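You operate a simulated robot arm through the tools that you are given. There is no shell and no other tool.

The job below is to be done with a simulated robot arm. You get a single attempt, and the scene is never put back.

## Task
Raise the counter to 85 cm; the crumb brush juts over its edge.
Fine: move the brush on to the counter first; keep the leads slack; free the lock to wind, then lock it.
Where things are to end (x, y in the base frame): crumb brush within 0.06 m of [0.47, 0.29].

The check looks at the end state, three seconds after you hand in, the way a careful person would. Anything else that was tipped, shoved, dropped, spilled or broken makes it a failure.

## Robot
A 6-joint arm with a two-finger parallel gripper, fixed in place. Base frame: the origin is on the floor under the middle of its stand, x ahead of it, y to its left, z up. Units: m, degrees, N and s.
With the tool pointing down near the work surface it reaches from about 0.24 to 0.64 m from the base axis. Its first joint turns from -66.0 to 66.0 degrees. Payload 2.7 kg.
The tool frame sits at the grasp point between the pads (the TCP): z along the fingers, y along the line on which they close. The tips reach 0.023 m beyond it. The gripper opens to 0.094 m. The fingers are 0.038 m wide and 0.01 m thick; the gripper's body (0.054 by 0.096 m) begins 0.039 m behind the TCP.
Orientation is that of the tool frame in the base frame, as a unit quaternion [x, y, z, w]. With the fingers straight down and closing along the base's y, the tool's x points along the base's -x, its y along +y and its z along -z.

## Interface
- The arm moves only by the tool drive_tool. Its arguments are lists of equal length, an entry for each row: "translation": the shift along the base's x, y, z in m, a list of three; "rotation": the turn, a rotation vector about the base's x, y, z in degrees, a list of three; "hand": the gripper command, from -1 (shut) to 1 (fully open), values between in proportion. In form: {"translation": [[tx, ty, tz], ...], "rotation": [[wx, wy, wz], ...], "hand": [hand, ...]}. A call has 1 to 20 rows; each row is the pose to reach, as a shift and turn from the pose commanded when the call began. Rows are played at 5 a second. More than 0.05 m and 8.6 degrees between two rows, or a gripper value outside its range, and nothing of the call is played. Where a pose cannot be reached the arm comes as near as it can. A force on the tool above 90 N (or 10 N above the force at the start of the call, whichever is more), or a blocked arm, ends the call early, and 0.2 s more pass. Each finger travels about 0.045 m/s and halts on what it meets, pressing with about 26 N; the grip force reading is that of the motor and also rises with nothing between the fingers. The clock runs only during rows and for 0.2 s after the last one: add rows that repeat a pose to give the fingers time. It gives the time, the measured TCP pose, the force on the tool (base axes), the opening and the grip force at its end, in the units of the frame above (readings bear some noise), with the torque about the TCP (base axes, N m) and any sound that the robot's microphone picked up, and new pictures: "pictures" is both (left out), scene, wrist or none.
- Cameras (640 x 400 px; columns grow to the right, rows downward): "scene" is fixed at [0.0661, -0.4245, 1.4049]; the picture's right is [0.85, -0.53, 0.00], its down [-0.30, -0.49, -0.82] and it looks along [0.43, 0.70, -0.57] (base axes); focal length 373 px, centre (320, 200). "wrist" rides on the gripper at [0.086, 0.016, -0.075] in the tool frame; the picture's right is [-0.18, 0.98, 0.00], its down [-0.58, -0.11, -0.81] and it looks along [-0.79, -0.15, 0.59] (tool axes); focal length 243 px, centre (320, 200). There is no depth. A picture from a camera that has moved, and an enlarged one, comes with that camera's place and axes in the base frame and with its lens.
- inspect(camera, box): a new picture of the part [left, top, right, bottom] of that camera's present view, enlarged. The clock stands still meanwhile.
- job_done(): hands the job in; it is judged then, once.

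Nothing tells you positions but the pictures and the camera data. Unless the task says otherwise, let go and move clear before handing in.

The tools are called after "Emit:" by a JSON object that holds its "op" and its "data". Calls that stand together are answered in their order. drive_tool: Moves the arm, as the interface text tells. Its arguments: {"type":"object","properties":{"translation":{"type":"array"},"rotation":{"type":"array"},"hand":{"type":"array"},"pictures":{"type":"string","enum":["both","scene","wrist","none"]}},"required":["translation","rotation","hand"]} The other tools are called the same way: inspect (camera, box) takes an enlarged picture of a part of a camera's view; job_done () hands the job in.

At the start:

```text
time: 0.0
tool_pos: [0.4862, -0.0211, 1.1508]
tcp_rot: [0.0, 1.0, 0.0, 0.001]
contact_force: [0.3, 0.2, -0.4]
moment: [-0.01, 0.0, 0.0]
finger_gap: 0.0941
finger_force: 0.1
```

scene: 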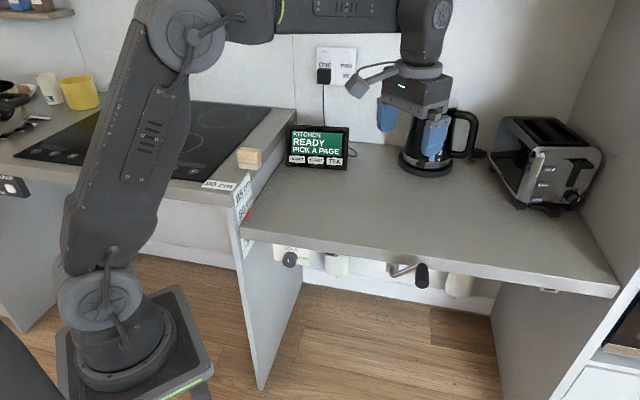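
wrist: 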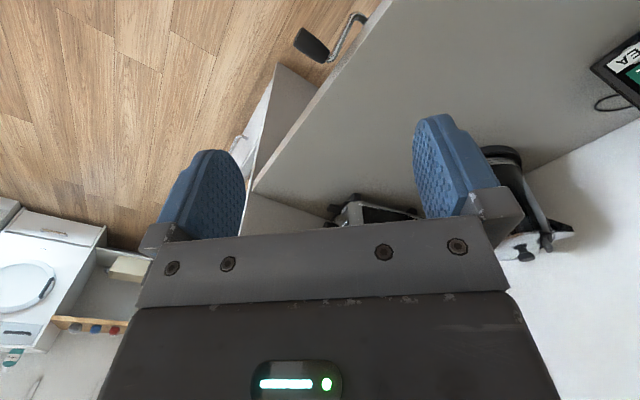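

I see a lower counter section with a tablet, a kettle and a toaster, next to a higher hob counter with a wooden block-like brush jutting over its edge. Under the low counter there is a crank and what looks like a lock knob. I'll enlarge these parts before moving anything.

Emit:
{"op": "inspect", "data": {"camera": "scene", "box": [180, 130, 340, 230]}}

Emit:
{"op": "inspect", "data": {"camera": "scene", "box": [260, 220, 500, 370]}}

Emit:
{"op": "inspect", "data": {"camera": "scene", "box": [280, 20, 480, 190]}}

Emit:
{"op": "inspect", "data": {"camera": "scene", "box": [460, 90, 640, 310]}}

```text
4.00 times, centred on (260, 180) of scene
camera zoom: at [0.0661, -0.4245, 1.4049], right [0.85, -0.53, 0.0], down [-0.3, -0.49, -0.82], along [0.43, 0.7, -0.57], focal length 1492 px, centre (560, 280)
```

zoom: 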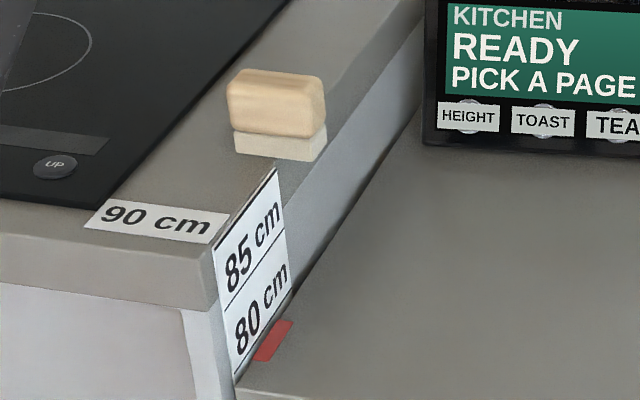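

```text
2.67 times, centred on (380, 295) of scene
camera zoom: at [0.0661, -0.4245, 1.4049], right [0.85, -0.53, 0.0], down [-0.3, -0.49, -0.82], along [0.43, 0.7, -0.57], focal length 995 px, centre (160, -53)
```

zoom: 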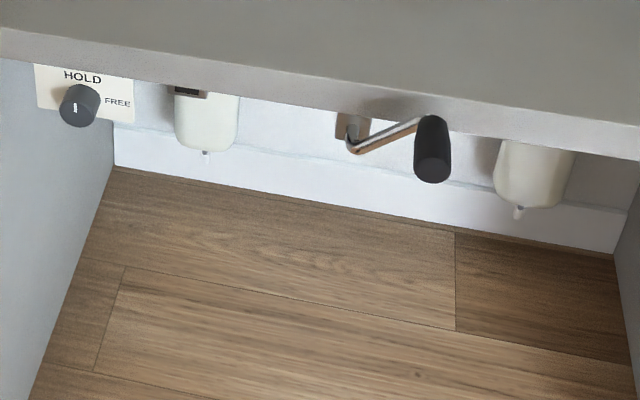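

```text
2.35 times, centred on (380, 105) of scene
camera zoom: at [0.0661, -0.4245, 1.4049], right [0.85, -0.53, 0.0], down [-0.3, -0.49, -0.82], along [0.43, 0.7, -0.57], focal length 878 px, centre (179, 424)
```

zoom: 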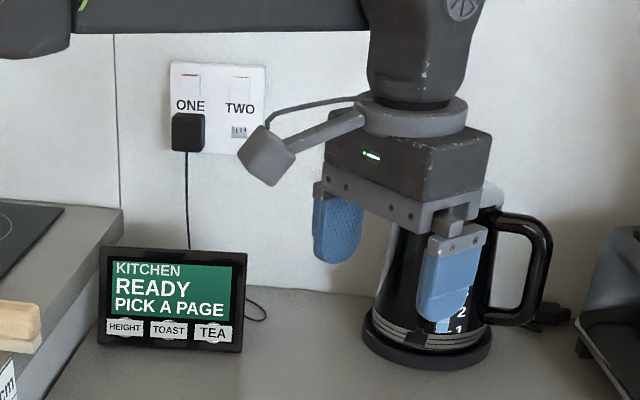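

```text
1.82 times, centred on (550, 200) of scene
camera zoom: at [0.0661, -0.4245, 1.4049], right [0.85, -0.53, 0.0], down [-0.3, -0.49, -0.82], along [0.43, 0.7, -0.57], focal length 678 px, centre (-98, 200)
```

zoom: 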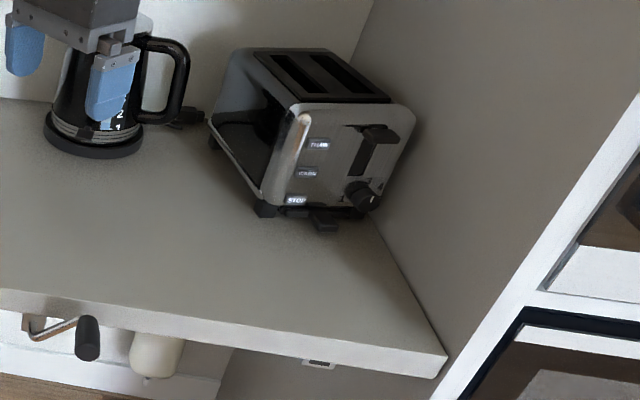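

The counter runs at about 45° to the base axes. I take the brush to be near (0.37, 0.44, 0.92) on the 90 cm hob counter, overhanging its right edge, and the target is on the low counter. I'll move above the brush, turned 45°, and look with the wrist camera.

Emit:
{"op": "drive_tool", "data": {"translation": [[-0.01, 0.04, 0], [-0.02, 0.08, 0], [-0.03, 0.12, 0], [-0.04, 0.16, 0], [-0.05, 0.2, 0], [-0.06, 0.24, 0], [-0.07, 0.28, 0], [-0.08, 0.32, 0], [-0.09, 0.36, 0], [-0.1, 0.4, -0.01], [-0.11, 0.44, -0.03], [-0.114, 0.461, -0.05]], "rotation": [[0, 0, -4], [0, 0, -8], [0, 0, -12], [0, 0, -16], [0, 0, -20], [0, 0, -24], [0, 0, -28], [0, 0, -32], [0, 0, -36], [0, 0, -40], [0, 0, -45], [0, 0, -45]], "hand": [1, 1, 1, 1, 1, 1, 1, 1, 1, 1, 1, 1]}}

```text
time: 2.6
tool_pos: [0.3728, 0.441, 1.1]
tcp_rot: [0.382, 0.924, 0.001, 0.001]
contact_force: [-0.5, -0.3, 0.2]
moment: [-0.04, -0.03, 0.02]
finger_gap: 0.0942
finger_force: 0.1
camera wrist: at [0.3224, 0.5143, 1.1754], right [0.83, 0.56, 0.0], down [0.33, -0.49, 0.81], along [0.46, -0.67, -0.59], focal length 243 px, centre (320, 200)
```

scene: 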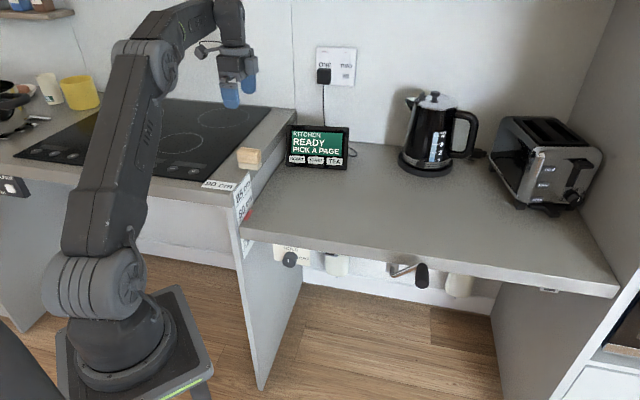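
wrist: 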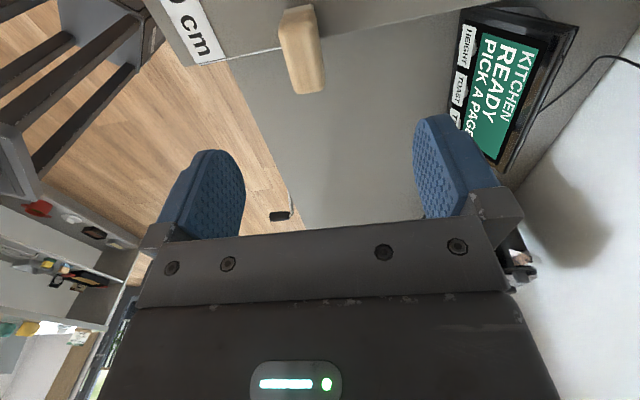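

The gripper is over the hob side and the brush shows near the top of the wrist view. I'll enlarge it to get its size and orientation.

Emit:
{"op": "inspect", "data": {"camera": "wrist", "box": [220, 0, 380, 100]}}

Emit:
{"op": "inspect", "data": {"camera": "scene", "box": [200, 130, 296, 190]}}

Emit:
{"op": "inspect", "data": {"camera": "scene", "box": [280, 70, 360, 180]}}

Emit:
{"op": "inspect", "data": {"camera": "scene", "box": [390, 80, 610, 220]}}

```text
4.00 times, centred on (300, 50) of wrist
camera zoom: at [0.3224, 0.5143, 1.1754], right [0.83, 0.56, 0.0], down [0.33, -0.49, 0.81], along [0.46, -0.67, -0.59], focal length 970 px, centre (400, 800)
```

zoom: 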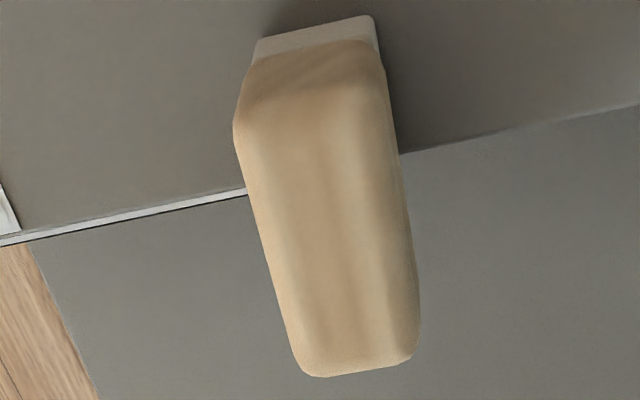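

```text
6.67 times, centred on (248, 160) of scene
camera zoom: at [0.0661, -0.4245, 1.4049], right [0.85, -0.53, 0.0], down [-0.3, -0.49, -0.82], along [0.43, 0.7, -0.57], focal length 2487 px, centre (800, 467)
```

zoom: 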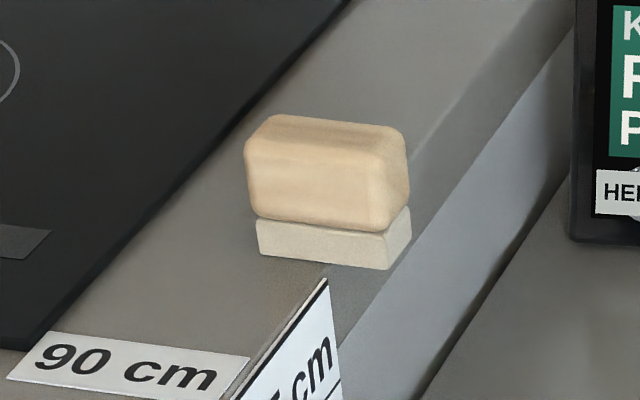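

```text
3.64 times, centred on (320, 125) of scene
camera zoom: at [0.0661, -0.4245, 1.4049], right [0.85, -0.53, 0.0], down [-0.3, -0.49, -0.82], along [0.43, 0.7, -0.57], focal length 1357 px, centre (320, 473)
```

zoom: 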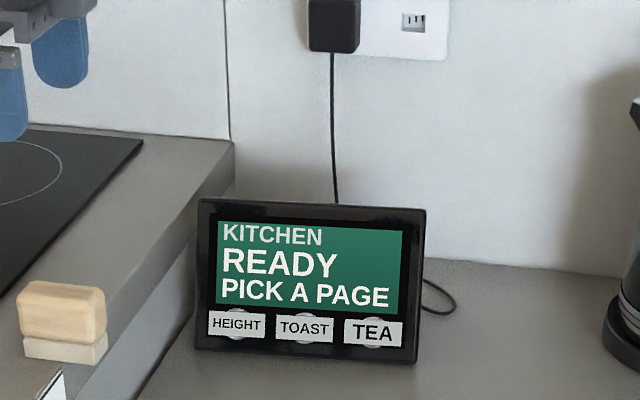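

```text
2.86 times, centred on (500, 150) of scene
camera zoom: at [0.0661, -0.4245, 1.4049], right [0.85, -0.53, 0.0], down [-0.3, -0.49, -0.82], along [0.43, 0.7, -0.57], focal length 1066 px, centre (-194, 343)
```

zoom: 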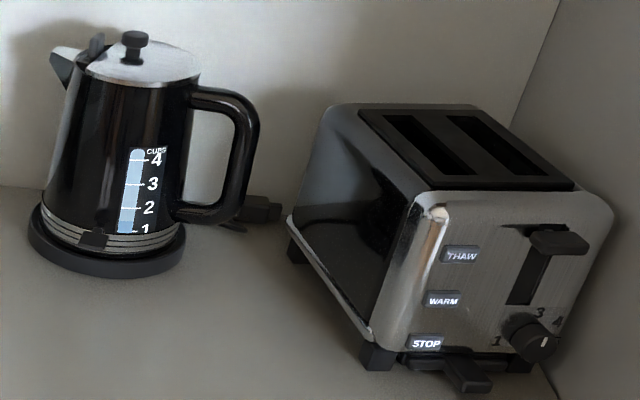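

The brush is a wooden block about 7 × 4 cm with its long side along the counter front, centred near (0.37, 0.425), with its top at about z 0.95. I'll come down part way with the fingers open and check the alignment.

Emit:
{"op": "drive_tool", "data": {"translation": [[-0.003, -0.016, -0.03], [-0.003, -0.016, -0.06], [-0.003, -0.016, -0.09]], "rotation": [[0, 0, 0], [0, 0, 0], [0, 0, 0]], "hand": [1, 1, 1]}}

```text
time: 3.4
tool_pos: [0.3703, 0.4235, 1.011]
tcp_rot: [0.381, 0.924, 0.0, 0.001]
contact_force: [0.5, 0.4, -0.4]
moment: [0.0, 0.0, -0.01]
finger_gap: 0.0938
finger_force: 0.1
camera wrist: at [0.32, 0.4964, 1.0865], right [0.82, 0.57, 0.0], down [0.33, -0.49, 0.81], along [0.46, -0.66, -0.59], focal length 243 px, centre (320, 200)
```

scene: 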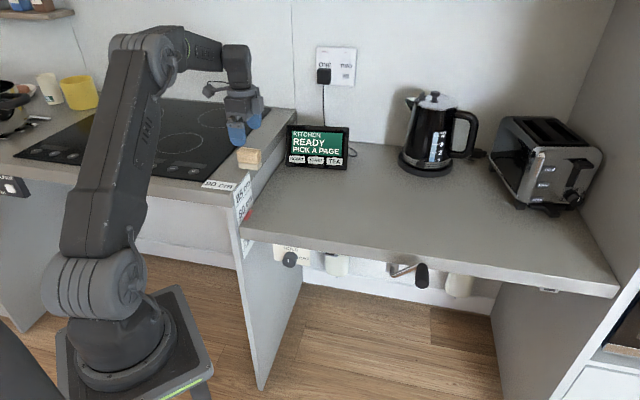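
wrist: 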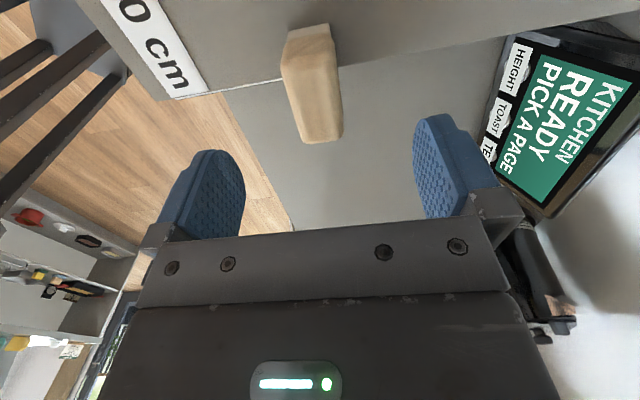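

The brush sits between the fingers and slightly ahead of them. I'll enlarge once more for a better height estimate before descending.

Emit:
{"op": "inspect", "data": {"camera": "wrist", "box": [230, 10, 390, 160]}}

Emit:
{"op": "inspect", "data": {"camera": "scene", "box": [200, 90, 296, 190]}}

```text
2.67 times, centred on (310, 85) of wrist
camera zoom: at [0.32, 0.4964, 1.0865], right [0.82, 0.57, 0.0], down [0.33, -0.49, 0.81], along [0.46, -0.66, -0.59], focal length 647 px, centre (347, 507)
```

zoom: 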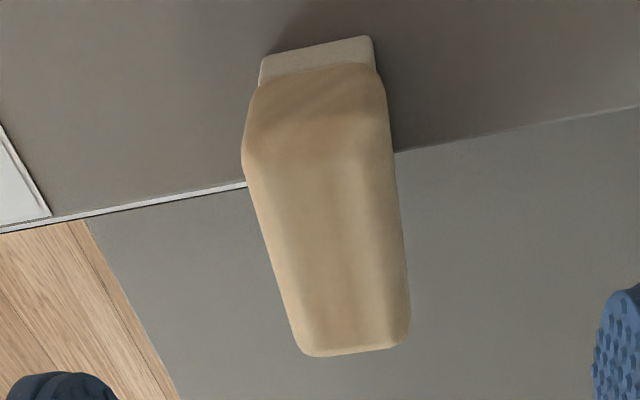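

```text
4.00 times, centred on (248, 140) of scene
camera zoom: at [0.0661, -0.4245, 1.4049], right [0.85, -0.53, 0.0], down [-0.3, -0.49, -0.82], along [0.43, 0.7, -0.57], focal length 1492 px, centre (608, 440)
```

zoom: 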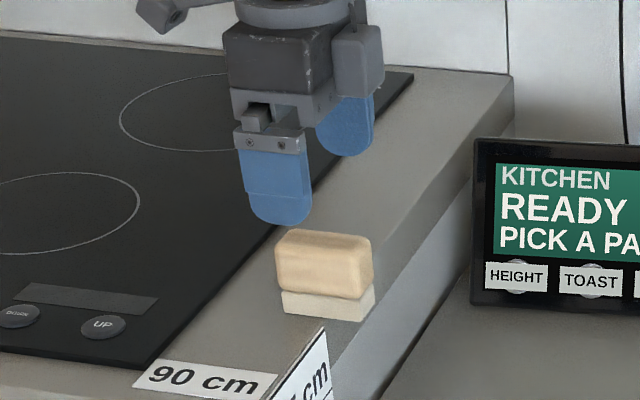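

The fingers line up over the brush and its top is at about z 0.947. I'll descend to the wooden part, stay clear of the hob surface, and close.

Emit:
{"op": "drive_tool", "data": {"translation": [[0.001, -0.002, -0.02], [0.002, -0.004, -0.04], [0.002, -0.004, -0.06], [0.002, -0.004, -0.078], [0.002, -0.004, -0.078]], "rotation": [[0, 0, 0], [0, 0, 0], [0, 0, 0], [0, 0, 0], [0, 0, 0]], "hand": [1, 1, 1, 1, 1]}}

```text
time: 4.6
tool_pos: [0.3711, 0.4185, 0.9328]
tcp_rot: [0.381, 0.925, 0.0, 0.001]
contact_force: [-0.6, 0.1, -0.1]
moment: [0.0, 0.02, -0.02]
finger_gap: 0.0939
finger_force: 0.1
camera wrist: at [0.321, 0.4923, 1.0086], right [0.82, 0.57, 0.0], down [0.33, -0.49, 0.81], along [0.46, -0.66, -0.59], focal length 243 px, centre (320, 200)
```

scene: 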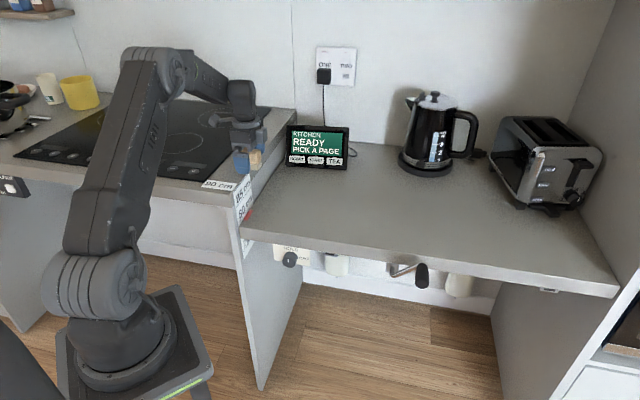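
wrist: 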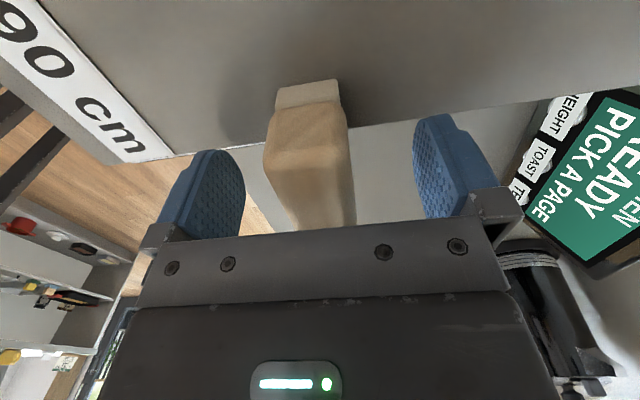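

The brush is between the pads. I'll close on it and lift slightly.

Emit:
{"op": "drive_tool", "data": {"translation": [[0, 0, 0], [0, 0, 0], [0, 0, 0], [0, 0, 0], [0, 0, 0], [0, 0, 0], [0, 0, 0.02], [0, 0, 0.04], [0, 0, 0.06]], "rotation": [[0, 0, 0], [0, 0, 0], [0, 0, 0], [0, 0, 0], [0, 0, 0], [0, 0, 0], [0, 0, 0], [0, 0, 0], [0, 0, 0]], "hand": [0.5, 0, -0.5, -1, -1, -1, -1, -1, -1]}}

```text
time: 6.6
tool_pos: [0.3713, 0.4187, 0.9944]
tcp_rot: [0.382, 0.924, 0.0, 0.001]
contact_force: [-0.5, -0.1, -0.1]
moment: [0.01, 0.02, -0.01]
finger_gap: 0.0314
finger_force: 26.4
camera wrist: at [0.3209, 0.4931, 1.069], right [0.82, 0.57, 0.0], down [0.33, -0.49, 0.81], along [0.46, -0.66, -0.59], focal length 243 px, centre (320, 200)
```

scene: 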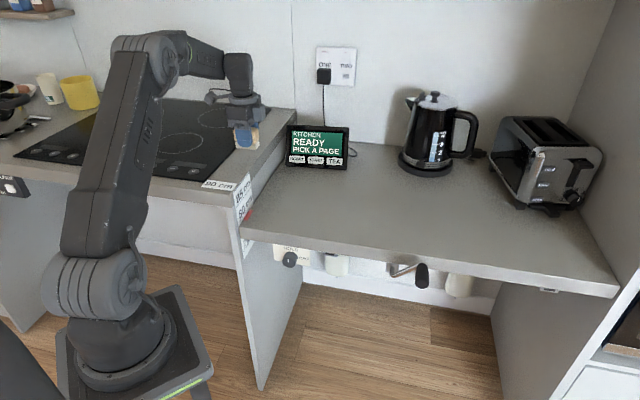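
wrist: 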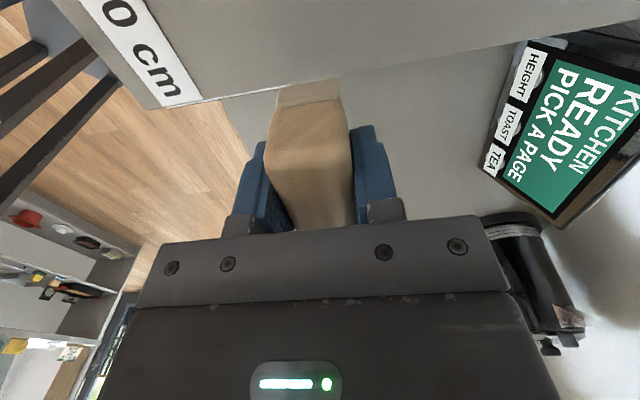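

The brush is held at a 31 mm opening. I'll carry it over the low counter to (0.47, 0.29) and lower it to just above the surface.

Emit:
{"op": "drive_tool", "data": {"translation": [[0.02, -0.026, 0], [0.04, -0.052, 0], [0.06, -0.078, 0], [0.08, -0.104, 0], [0.0987, -0.1287, 0], [0.0987, -0.1287, -0.03], [0.0987, -0.1287, -0.06], [0.0987, -0.1287, -0.09], [0.0987, -0.1287, -0.12], [0.0987, -0.1287, -0.135]], "rotation": [[0, 0, 0], [0, 0, 0], [0, 0, 0], [0, 0, 0], [0, 0, 0], [0, 0, 0], [0, 0, 0], [0, 0, 0], [0, 0, 0], [0, 0, 0]], "hand": [-1, -1, -1, -1, -1, -1, -1, -1, -1, -1]}}

```text
time: 8.8
tool_pos: [0.4698, 0.2903, 0.8591]
tcp_rot: [0.381, 0.924, 0.0, 0.001]
contact_force: [0.0, 0.9, -0.8]
moment: [0.0, 0.02, 0.0]
finger_gap: 0.0313
finger_force: 26.2
camera wrist: at [0.4195, 0.365, 0.9328], right [0.82, 0.57, 0.0], down [0.33, -0.49, 0.81], along [0.46, -0.66, -0.59], focal length 243 px, centre (320, 200)
```

scene: 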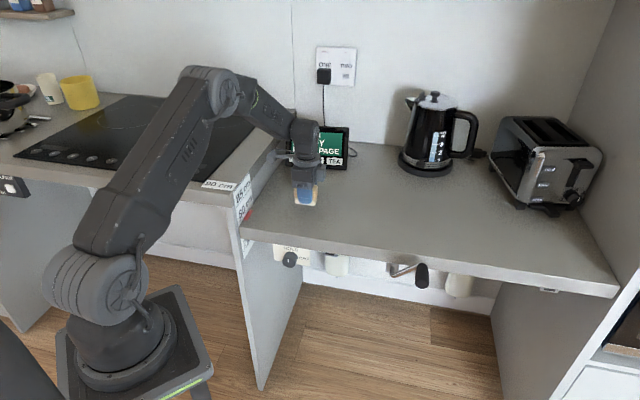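
wrist: 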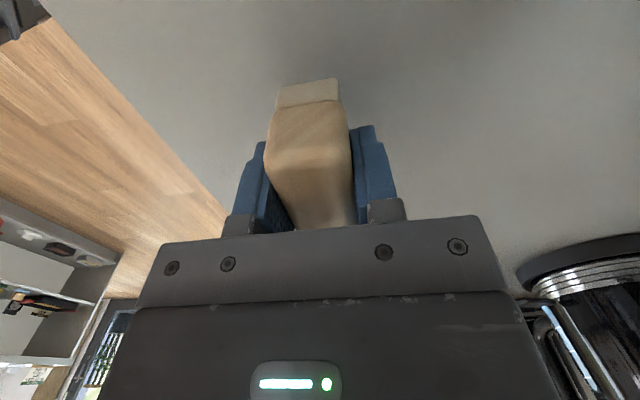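

The brush hangs just above the target spot. I'll check the gap in an enlarged scene view.

Emit:
{"op": "inspect", "data": {"camera": "scene", "box": [260, 150, 356, 230]}}

Emit:
{"op": "inspect", "data": {"camera": "scene", "box": [215, 165, 285, 245]}}

```text
5.00 times, centred on (308, 190) of scene
camera zoom: at [0.0661, -0.4245, 1.4049], right [0.85, -0.53, 0.0], down [-0.3, -0.49, -0.82], along [0.43, 0.7, -0.57], focal length 1865 px, centre (380, 250)
```

zoom: 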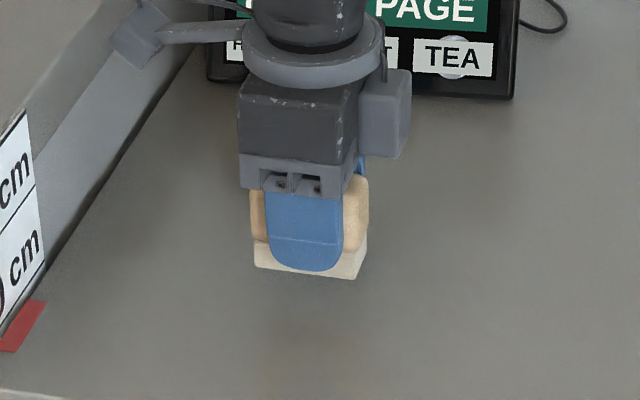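

```text
5.00 times, centred on (250, 205) of scene
camera zoom: at [0.0661, -0.4245, 1.4049], right [0.85, -0.53, 0.0], down [-0.3, -0.49, -0.82], along [0.43, 0.7, -0.57], focal length 1865 px, centre (670, 175)
```

zoom: 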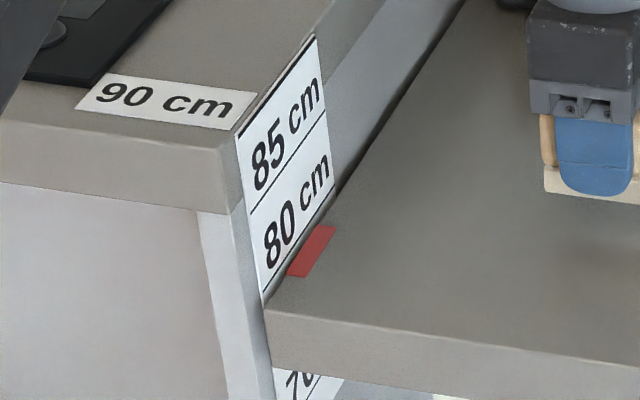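

The counter surface sits about at the 80 cm line, so the brush still has about 2–3 cm to go. I'll lower it in small steps and watch the force.

Emit:
{"op": "drive_tool", "data": {"translation": [[0, 0, -0.01], [0, 0, -0.018], [0, 0, -0.022]], "rotation": [[0, 0, 0], [0, 0, 0], [0, 0, 0]], "hand": [-1, -1, -1], "pictures": "scene"}}

Emit:
{"op": "inspect", "data": {"camera": "scene", "box": [260, 150, 356, 230]}}

```text
time: 9.6
tool_pos: [0.4711, 0.2912, 0.8355]
tcp_rot: [0.381, 0.925, 0.001, 0.001]
contact_force: [0.1, 0.0, -0.5]
moment: [-0.03, -0.02, -0.03]
finger_gap: 0.0316
finger_force: 26.1
```

scene: 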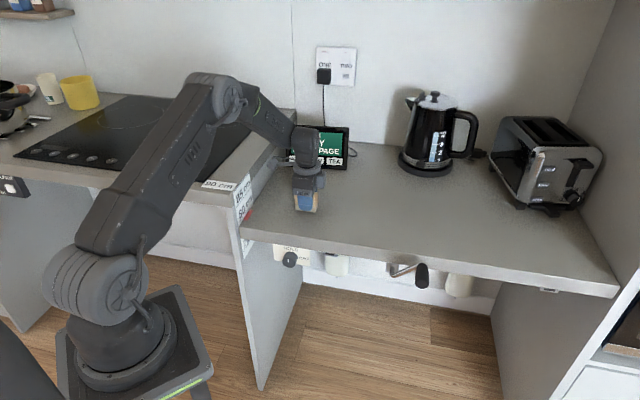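

```text
5.00 times, centred on (308, 190) of scene
camera zoom: at [0.0661, -0.4245, 1.4049], right [0.85, -0.53, 0.0], down [-0.3, -0.49, -0.82], along [0.43, 0.7, -0.57], focal length 1865 px, centre (380, 250)
```

zoom: 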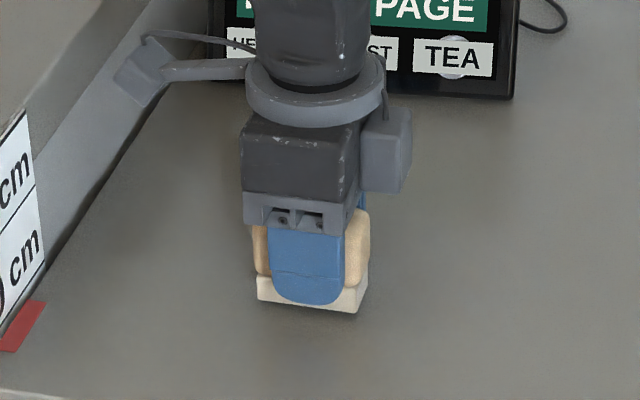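

There is no contact yet but a shadow is forming under the brush. I'll go a few millimetres further.

Emit:
{"op": "drive_tool", "data": {"translation": [[0, 0, -0.002], [0, 0, -0.004]], "rotation": [[0, 0, 0], [0, 0, 0]], "hand": [-1, -1], "pictures": "none"}}

```text
time: 10.2
tool_pos: [0.4705, 0.2915, 0.8324]
tcp_rot: [0.381, 0.924, 0.0, 0.001]
contact_force: [-3.3, -2.1, 6.1]
moment: [-0.15, 0.06, -0.02]
finger_gap: 0.0316
finger_force: 25.7
```

The brush is touching the counter with about 6 N. I'll open the fingers and rise straight up.

Emit:
{"op": "drive_tool", "data": {"translation": [[0, 0, 0], [0, 0, 0], [0, 0, 0], [0, 0, 0], [0, 0, 0.03], [0, 0, 0.06], [0, 0, 0.1], [0, 0, 0.15], [0, 0, 0.2]], "rotation": [[0, 0, 0], [0, 0, 0], [0, 0, 0], [0, 0, 0], [0, 0, 0], [0, 0, 0], [0, 0, 0], [0, 0, 0], [0, 0, 0]], "hand": [0, 0.5, 1, 1, 1, 1, 1, 1, 1]}}

Emit:
{"op": "inspect", "data": {"camera": "scene", "box": [250, 130, 370, 230]}}

```text
time: 12.2
tool_pos: [0.4685, 0.2921, 1.0324]
tcp_rot: [0.381, 0.924, 0.0, 0.0]
contact_force: [-0.4, -0.3, 0.4]
moment: [-0.05, 0.0, 0.02]
finger_gap: 0.0941
finger_force: 0.0
camera wrist: at [0.4184, 0.3654, 1.1076], right [0.82, 0.57, 0.0], down [0.33, -0.49, 0.81], along [0.46, -0.67, -0.59], focal length 243 px, centre (320, 200)
```

scene: 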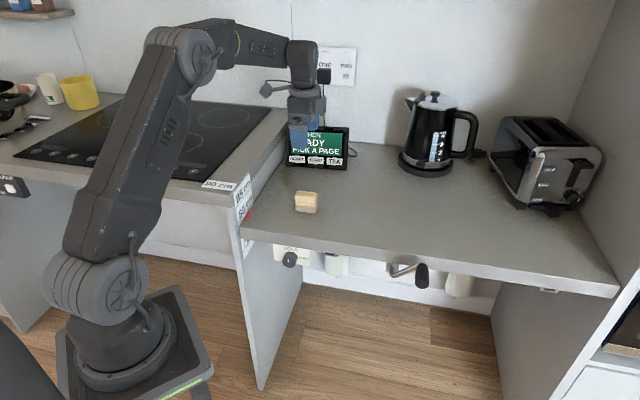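
wrist: 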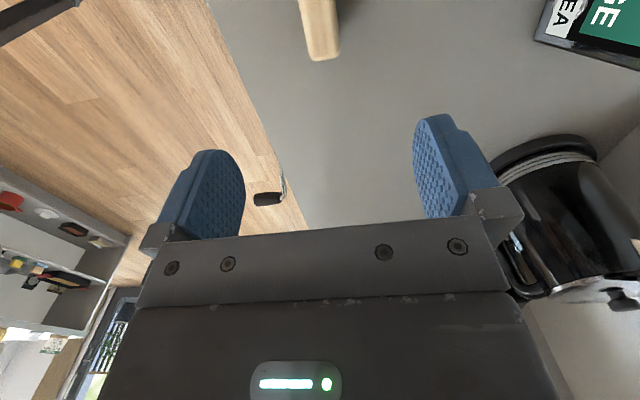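

```text
4.00 times, centred on (310, 180) of scene
camera zoom: at [0.0661, -0.4245, 1.4049], right [0.85, -0.53, 0.0], down [-0.3, -0.49, -0.82], along [0.43, 0.7, -0.57], focal length 1492 px, centre (360, 280)
```

zoom: 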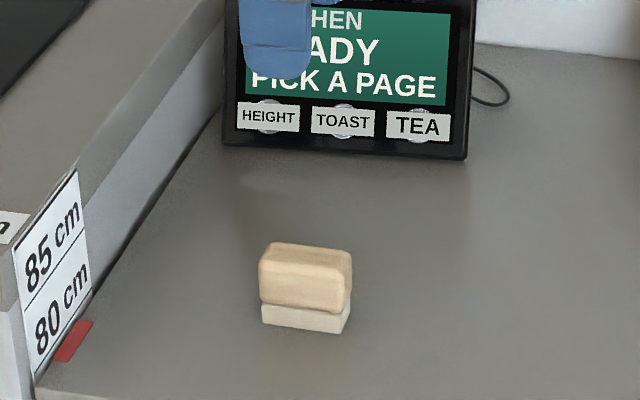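

The brush stands upright on the low counter near the target. Next I'll study the crank and the lock, starting with the crank handle in the wrist view.

Emit:
{"op": "inspect", "data": {"camera": "wrist", "box": [230, 150, 326, 230]}}

Emit:
{"op": "inspect", "data": {"camera": "scene", "box": [376, 246, 456, 306]}}

Emit:
{"op": "inspect", "data": {"camera": "scene", "box": [260, 230, 350, 290]}}

```text
5.00 times, centred on (278, 190) of wrist
camera zoom: at [0.4184, 0.3654, 1.1076], right [0.82, 0.57, 0.0], down [0.33, -0.49, 0.81], along [0.46, -0.67, -0.59], focal length 1213 px, centre (530, 250)
```

zoom: 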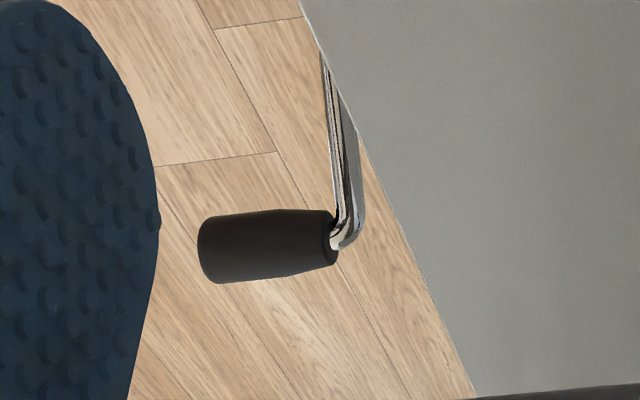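

```text
6.67 times, centred on (416, 276) of scene
camera zoom: at [0.0661, -0.4245, 1.4049], right [0.85, -0.53, 0.0], down [-0.3, -0.49, -0.82], along [0.43, 0.7, -0.57], focal length 2487 px, centre (-320, -307)
```

zoom: 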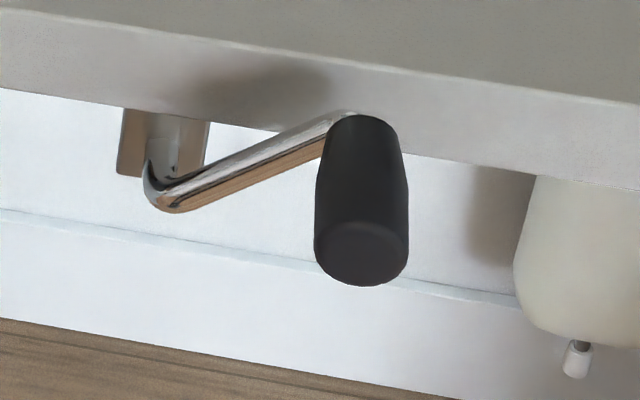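

```text
6.67 times, centred on (305, 260) of scene
camera zoom: at [0.0661, -0.4245, 1.4049], right [0.85, -0.53, 0.0], down [-0.3, -0.49, -0.82], along [0.43, 0.7, -0.57], focal length 2487 px, centre (420, -200)
```

zoom: 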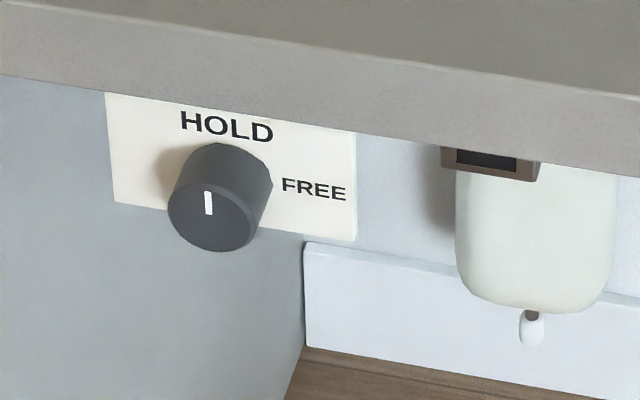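

The crank handle sticks out in front of the counter edge at about (0.565, -0.045, 0.80), on an arm of roughly 8 cm. The lock knob is under the counter at the left, near (0.37, 0.23, 0.70), and points to HOLD. I'll turn the tool and bring the wrist camera in front of the counter for a straight look.

Emit:
{"op": "drive_tool", "data": {"translation": [[-0.018, -0.015, 0], [-0.036, -0.03, 0], [-0.054, -0.045, 0], [-0.072, -0.06, 0], [-0.09, -0.075, 0], [-0.108, -0.09, 0], [-0.126, -0.105, 0], [-0.144, -0.12, 0], [-0.162, -0.135, 0], [-0.18, -0.15, 0], [-0.1995, -0.165, 0]], "rotation": [[0, 0, 8.2], [0, 0, 16.4], [0, 0, 24.6], [0, 0, 32.8], [0, 0, 41], [0, 0, 49.2], [0, 0, 57.4], [0, 0, 65.6], [0, 0, 73.8], [0, 0, 82], [0, 0, 90]], "hand": [1, 1, 1, 1, 1, 1, 1, 1, 1, 1, 1]}}

```text
time: 14.6
tool_pos: [0.2714, 0.1268, 1.0298]
tcp_rot: [-0.385, 0.923, 0.0, 0.001]
contact_force: [-0.1, -0.6, -0.1]
moment: [0.01, 0.03, -0.04]
finger_gap: 0.094
finger_force: 0.0
camera wrist: at [0.1988, 0.0775, 1.1048], right [-0.57, 0.82, 0.0], down [0.49, 0.33, 0.81], along [0.66, 0.46, -0.59], focal length 243 px, centre (320, 200)
```

scene: 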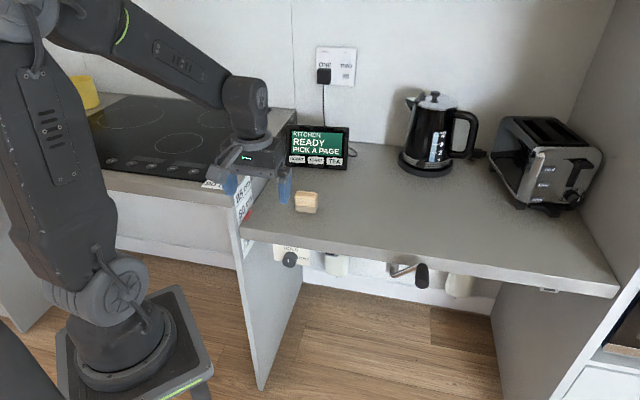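
wrist: 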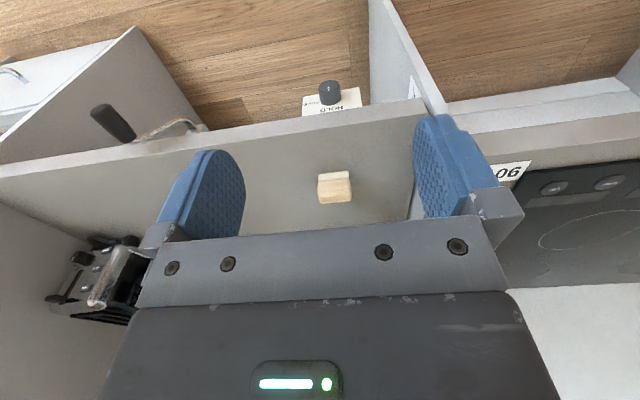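

From here I can see the knob, its plate and the crank (the wrist picture is upside down). I'll enlarge both.

Emit:
{"op": "inspect", "data": {"camera": "wrist", "box": [280, 60, 400, 140]}}

Emit:
{"op": "inspect", "data": {"camera": "wrist", "box": [70, 80, 230, 180]}}

```text
5.00 times, centred on (340, 100) of wrist
camera zoom: at [0.1988, 0.0775, 1.1048], right [-0.57, 0.82, 0.0], down [0.49, 0.33, 0.81], along [0.66, 0.46, -0.59], focal length 1213 px, centre (220, 700)
```

zoom: 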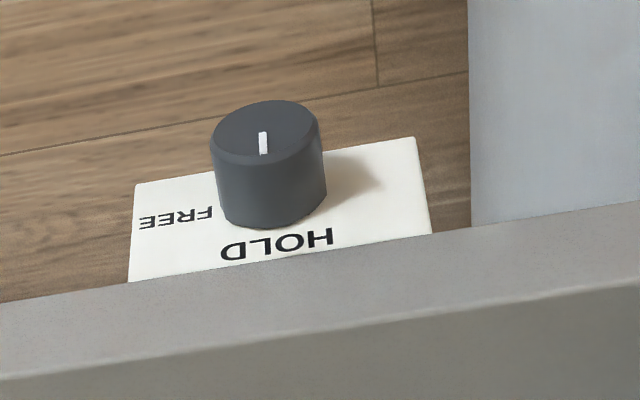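

```text
4.00 times, centred on (150, 130) of wrist
camera zoom: at [0.1988, 0.0775, 1.1048], right [-0.57, 0.82, 0.0], down [0.49, 0.33, 0.81], along [0.66, 0.46, -0.59], focal length 970 px, centre (1000, 480)
```

zoom: 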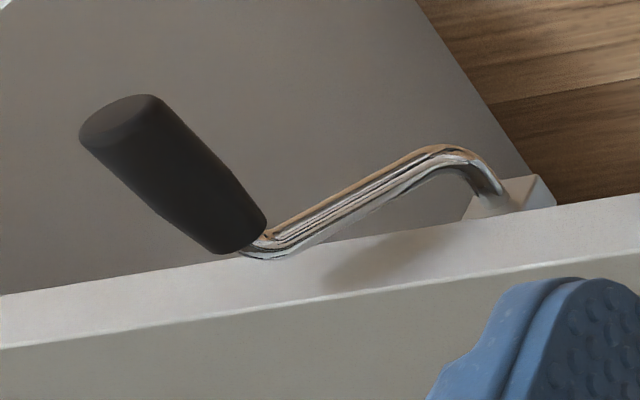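

The knob's face is at about (0.360, 0.206, 0.73), it protrudes about 2.8 cm toward the front, and the plate is nearly flush with the counter edge. I'll pitch the tool up by 60° in front of the counter, staying clear of it, and look again.

Emit:
{"op": "drive_tool", "data": {"translation": [[0.006, 0.005, -0.01], [0.012, 0.01, -0.02], [0.018, 0.015, -0.03], [0.024, 0.02, -0.04], [0.03, 0.025, -0.055], [0.036, 0.03, -0.07], [0.042, 0.034, -0.09], [0.048, 0.0385, -0.11]], "rotation": [[5.3, -5.3, 0], [10.6, -10.6, 0], [15.9, -15.9, 0], [21.2, -21.2, 0], [26.5, -26.5, 0], [31.8, -31.8, 0], [37.1, -37.1, 0], [42.4, -42.4, 0]], "hand": [1, 1, 1, 1, 1, 1, 1, 1]}}

```text
time: 16.4
tool_pos: [0.3177, 0.1648, 0.9205]
tcp_rot: [-0.33, 0.8, 0.191, 0.462]
contact_force: [0.2, -0.2, -0.1]
moment: [-0.02, -0.02, -0.02]
finger_gap: 0.094
finger_force: 0.0
out of reach, approached as far as the arm can: row 5, 6
camera wrist: at [0.2298, 0.1003, 0.8836], right [-0.63, 0.76, 0.16], down [-0.21, -0.37, 0.91], along [0.75, 0.54, 0.39], focal length 243 px, centre (320, 200)
```

scene: 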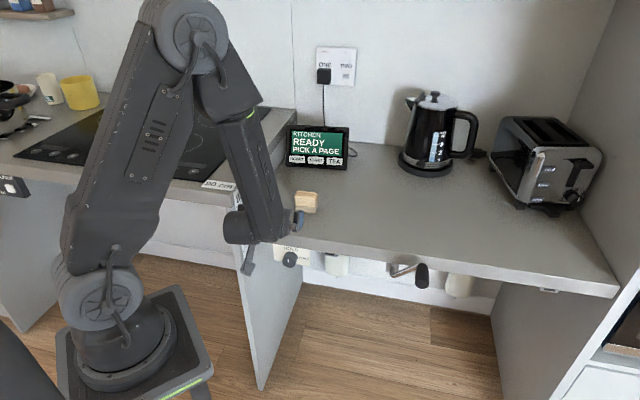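
wrist: 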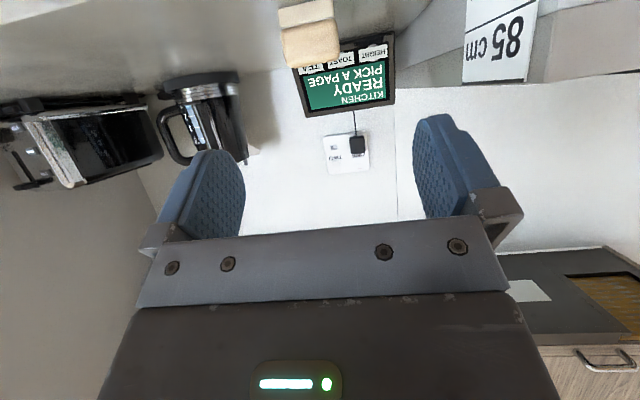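

The arm reached the pitched pose in front of the counter. I'll descend straight down in front of the edge to knob height and look.

Emit:
{"op": "drive_tool", "data": {"translation": [[0, 0, -0.03], [0, 0, -0.06], [0, 0, -0.09], [0, 0, -0.12]], "rotation": [[0, 0, 0], [0, 0, 0], [0, 0, 0], [0, 0, 0]], "hand": [1, 1, 1, 1]}}

```text
time: 17.4
tool_pos: [0.3807, 0.1688, 0.8428]
tcp_rot: [-0.331, 0.804, 0.205, 0.451]
contact_force: [0.8, 0.6, 0.0]
moment: [-0.02, 0.0, 0.01]
finger_gap: 0.094
finger_force: 0.2
out of reach, approached as far as the arm can: row 1, 2, 3, 4
camera wrist: at [0.2927, 0.1038, 0.8071], right [-0.63, 0.75, 0.19], down [-0.18, -0.38, 0.91], along [0.75, 0.54, 0.37], focal length 243 px, centre (320, 200)
```

scene: 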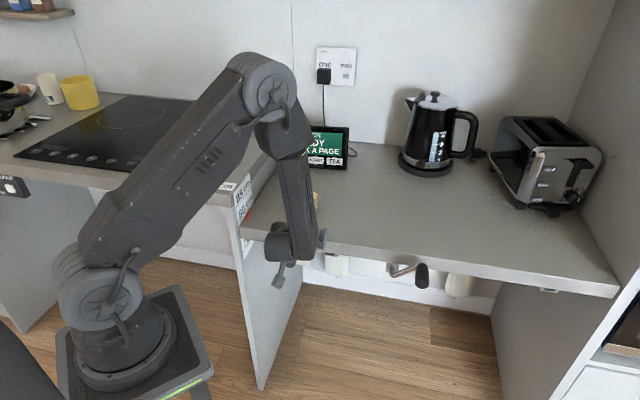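
wrist: 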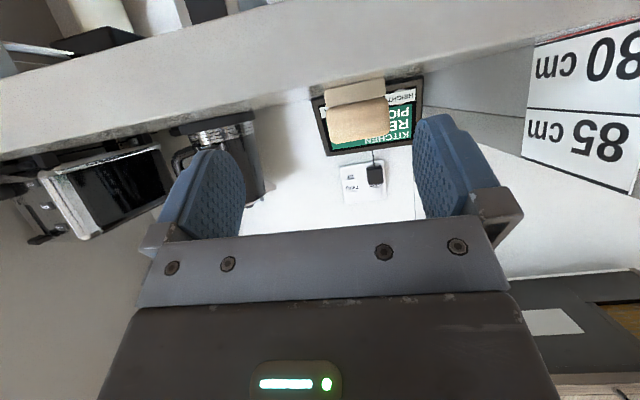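

That pitched pose is out of reach lower down because the wrist is too close to the base. I'll back up to the known good height, then use a 45° pitch instead, which keeps the wrist further out.

Emit:
{"op": "drive_tool", "data": {"translation": [[0, 0, 0.03], [0, 0, 0.06], [0, 0, 0.09], [0, 0, 0.12], [0, 0, 0.12]], "rotation": [[0, 0, 0], [0, 0, 0], [0, 0, 0], [0, 0, 0], [0, 0, 0]], "hand": [1, 1, 1, 1, 1], "pictures": "scene"}}

```text
time: 18.6
tool_pos: [0.381, 0.1687, 0.9657]
tcp_rot: [-0.332, 0.8, 0.191, 0.462]
contact_force: [-0.7, -0.1, -0.3]
moment: [0.01, 0.0, -0.03]
finger_gap: 0.0938
finger_force: 0.1
```

scene: 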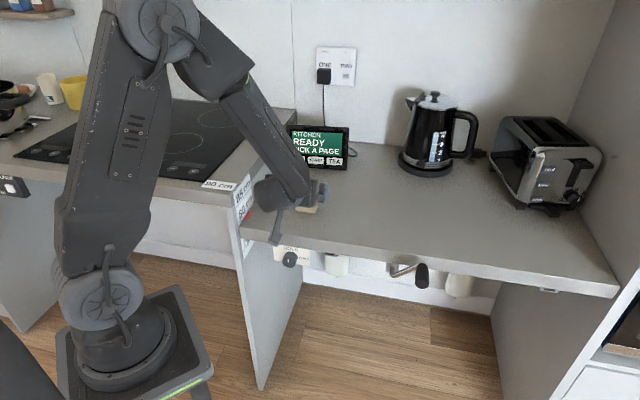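

Commands continue from where the arm actually is. I'll reduce the pitch to 30° from vertical at a point in front of the knob, still above counter height.

Emit:
{"op": "drive_tool", "data": {"translation": [[-0.014, 0.0004, 0], [-0.028, 0.0008, -0.01], [-0.042, 0.0012, -0.03], [-0.0564, 0.0017, -0.05], [-0.0564, 0.0017, -0.066]], "rotation": [[-5.3, 5.3, 0], [-10.6, 10.6, 0], [-15.9, 15.9, 0], [-21.2, 21.2, 0], [-21.2, 21.2, 0]], "hand": [1, 1, 1, 1, 1]}}

```text
time: 19.8
tool_pos: [0.3258, 0.1693, 0.9006]
tcp_rot: [-0.371, 0.892, 0.099, 0.24]
contact_force: [0.8, -0.3, 0.2]
moment: [-0.02, 0.01, 0.03]
finger_gap: 0.0941
finger_force: 0.1
camera wrist: at [0.2347, 0.1027, 0.9223], right [-0.58, 0.81, 0.09], down [0.15, -0.01, 0.99], along [0.8, 0.59, -0.12], focal length 243 px, centre (320, 200)
```

scene: 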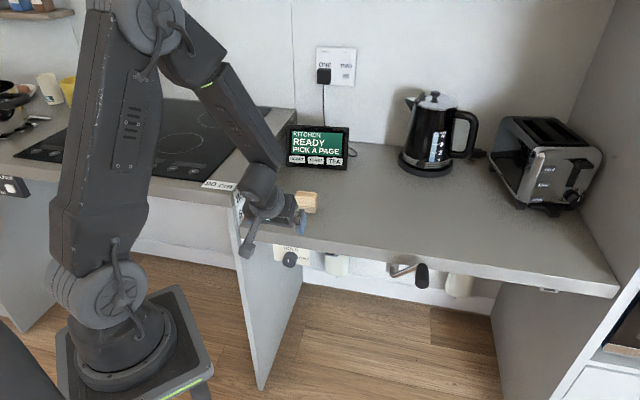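
wrist: 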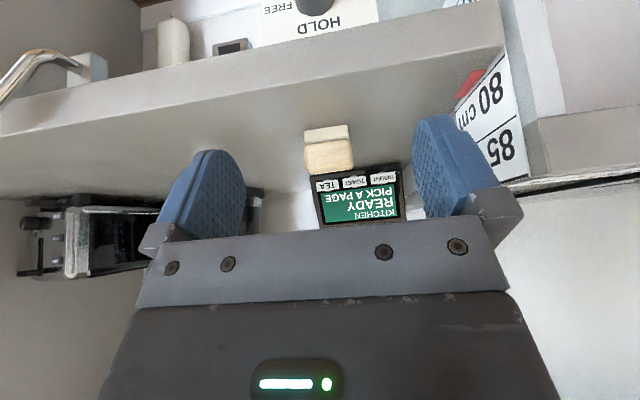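

This pose is reachable and the view is nearly level with the counter. I'll descend 10 cm in front of the edge and check the knob alignment.

Emit:
{"op": "drive_tool", "data": {"translation": [[0, 0, -0.03], [0, 0, -0.06], [0, 0, -0.09], [0, 0, -0.105]], "rotation": [[0, 0, 0], [0, 0, 0], [0, 0, 0], [0, 0, 0]], "hand": [1, 1, 1, 1]}}

```text
time: 20.8
tool_pos: [0.3256, 0.1703, 0.7964]
tcp_rot: [-0.37, 0.892, 0.1, 0.239]
contact_force: [-0.3, -0.6, -1.4]
moment: [0.0, 0.0, -0.01]
finger_gap: 0.0939
finger_force: 0.1
camera wrist: at [0.2343, 0.1025, 0.818], right [-0.58, 0.81, 0.09], down [0.15, -0.01, 0.99], along [0.8, 0.59, -0.12], focal length 243 px, centre (320, 200)
```

scene: 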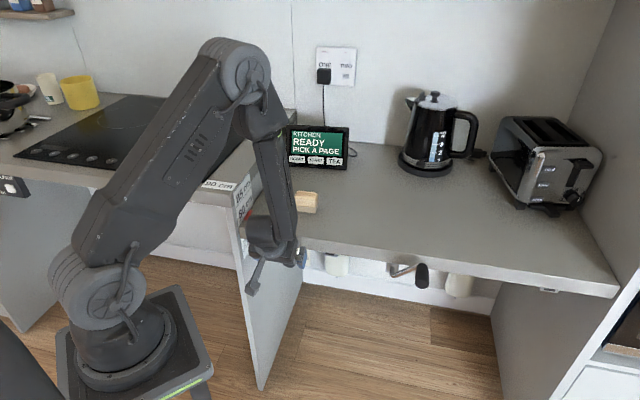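
wrist: 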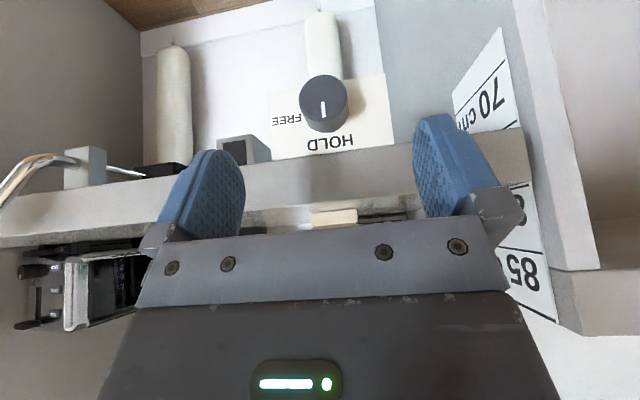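

The knob, plate and wording are clear now. I'll enlarge for an accurate position.

Emit:
{"op": "inspect", "data": {"camera": "wrist", "box": [240, 50, 416, 170]}}

Emit:
{"op": "inspect", "data": {"camera": "wrist", "box": [0, 0, 250, 200]}}

Emit:
{"op": "inspect", "data": {"camera": "scene", "box": [230, 190, 350, 290]}}

```text
3.33 times, centred on (328, 110) of wrist
camera zoom: at [0.2343, 0.1025, 0.818], right [-0.58, 0.81, 0.09], down [0.15, -0.01, 0.99], along [0.8, 0.59, -0.12], focal length 809 px, centre (293, 500)
```

zoom: 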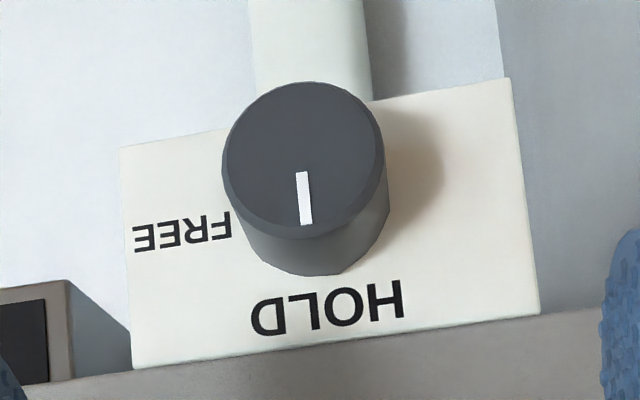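

```text
2.00 times, centred on (125, 100) of wrist
camera zoom: at [0.2343, 0.1025, 0.818], right [-0.58, 0.81, 0.09], down [0.15, -0.01, 0.99], along [0.8, 0.59, -0.12], focal length 485 px, centre (710, 400)
```

zoom: 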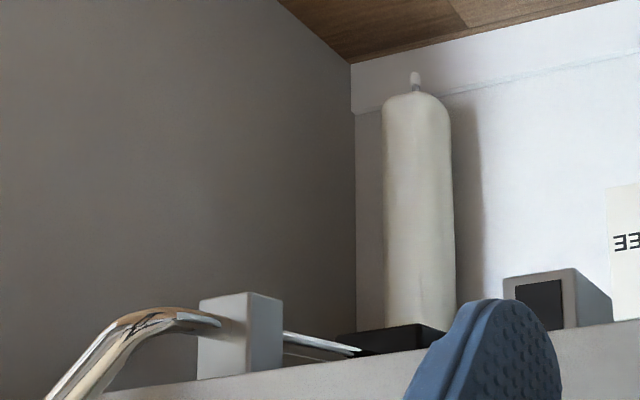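

```text
4.00 times, centred on (290, 240) of scene
camera zoom: at [0.0661, -0.4245, 1.4049], right [0.85, -0.53, 0.0], down [-0.3, -0.49, -0.82], along [0.43, 0.7, -0.57], focal length 1492 px, centre (440, 40)
```

zoom: 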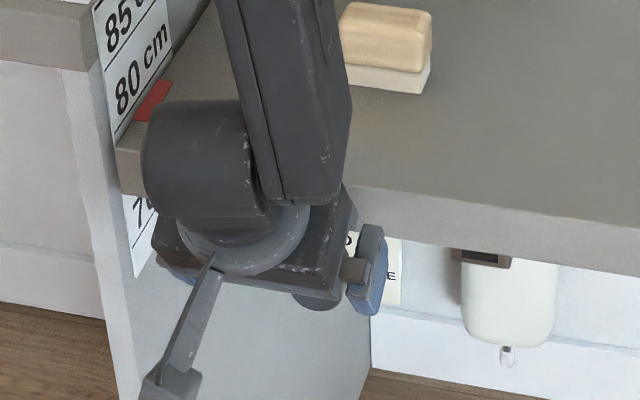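

The knob axis is at e1≈0.109 m along the front and z≈0.726, and its face is about 2.4 cm proud of the plate. I'll move along the tool axis so the open fingers straddle the knob.

Emit:
{"op": "drive_tool", "data": {"translation": [[0.0065, 0.007, -0.0175], [0.013, 0.014, -0.035], [0.0195, 0.021, -0.0525], [0.025, 0.0265, -0.068]], "rotation": [[0, 0, 0], [0, 0, 0], [0, 0, 0], [0, 0, 0]], "hand": [1, 1, 1, 1]}}

Emit:
{"op": "inspect", "data": {"camera": "scene", "box": [230, 190, 350, 290]}}

```text
time: 21.8
tool_pos: [0.3517, 0.1963, 0.7269]
tcp_rot: [-0.37, 0.893, 0.103, 0.236]
contact_force: [-0.5, -0.4, -0.6]
moment: [-0.01, 0.01, -0.01]
finger_gap: 0.0939
finger_force: 0.0
camera wrist: at [0.261, 0.1292, 0.7494], right [-0.58, 0.81, 0.1], down [0.16, -0.01, 0.99], along [0.8, 0.59, -0.12], focal length 243 px, centre (320, 200)
```

scene: 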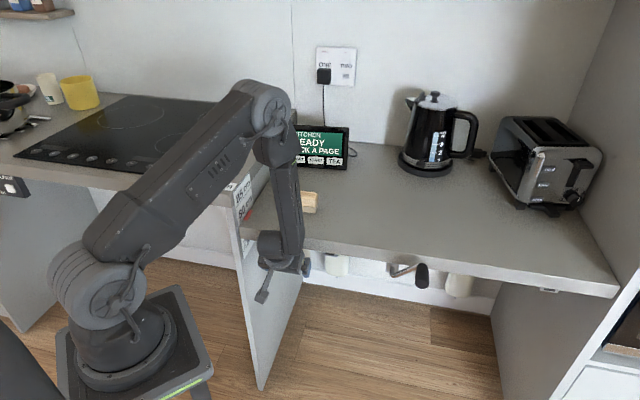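
wrist: 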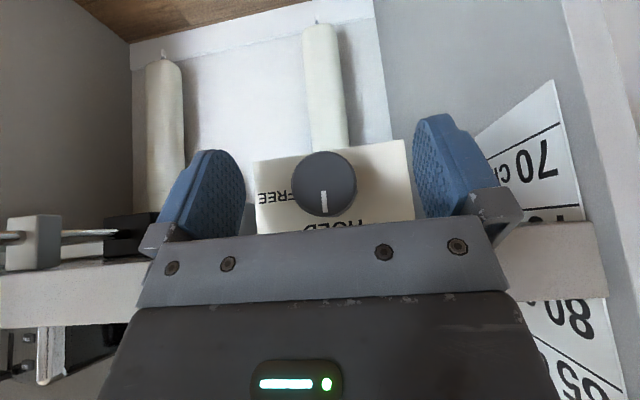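

```text
4.00 times, centred on (290, 240) of scene
camera zoom: at [0.0661, -0.4245, 1.4049], right [0.85, -0.53, 0.0], down [-0.3, -0.49, -0.82], along [0.43, 0.7, -0.57], focal length 1492 px, centre (440, 40)
```

zoom: 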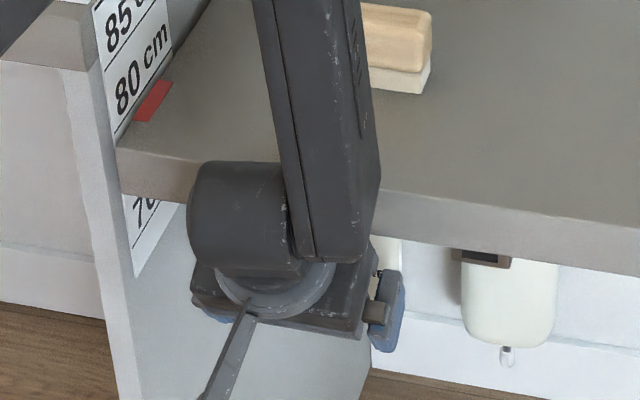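

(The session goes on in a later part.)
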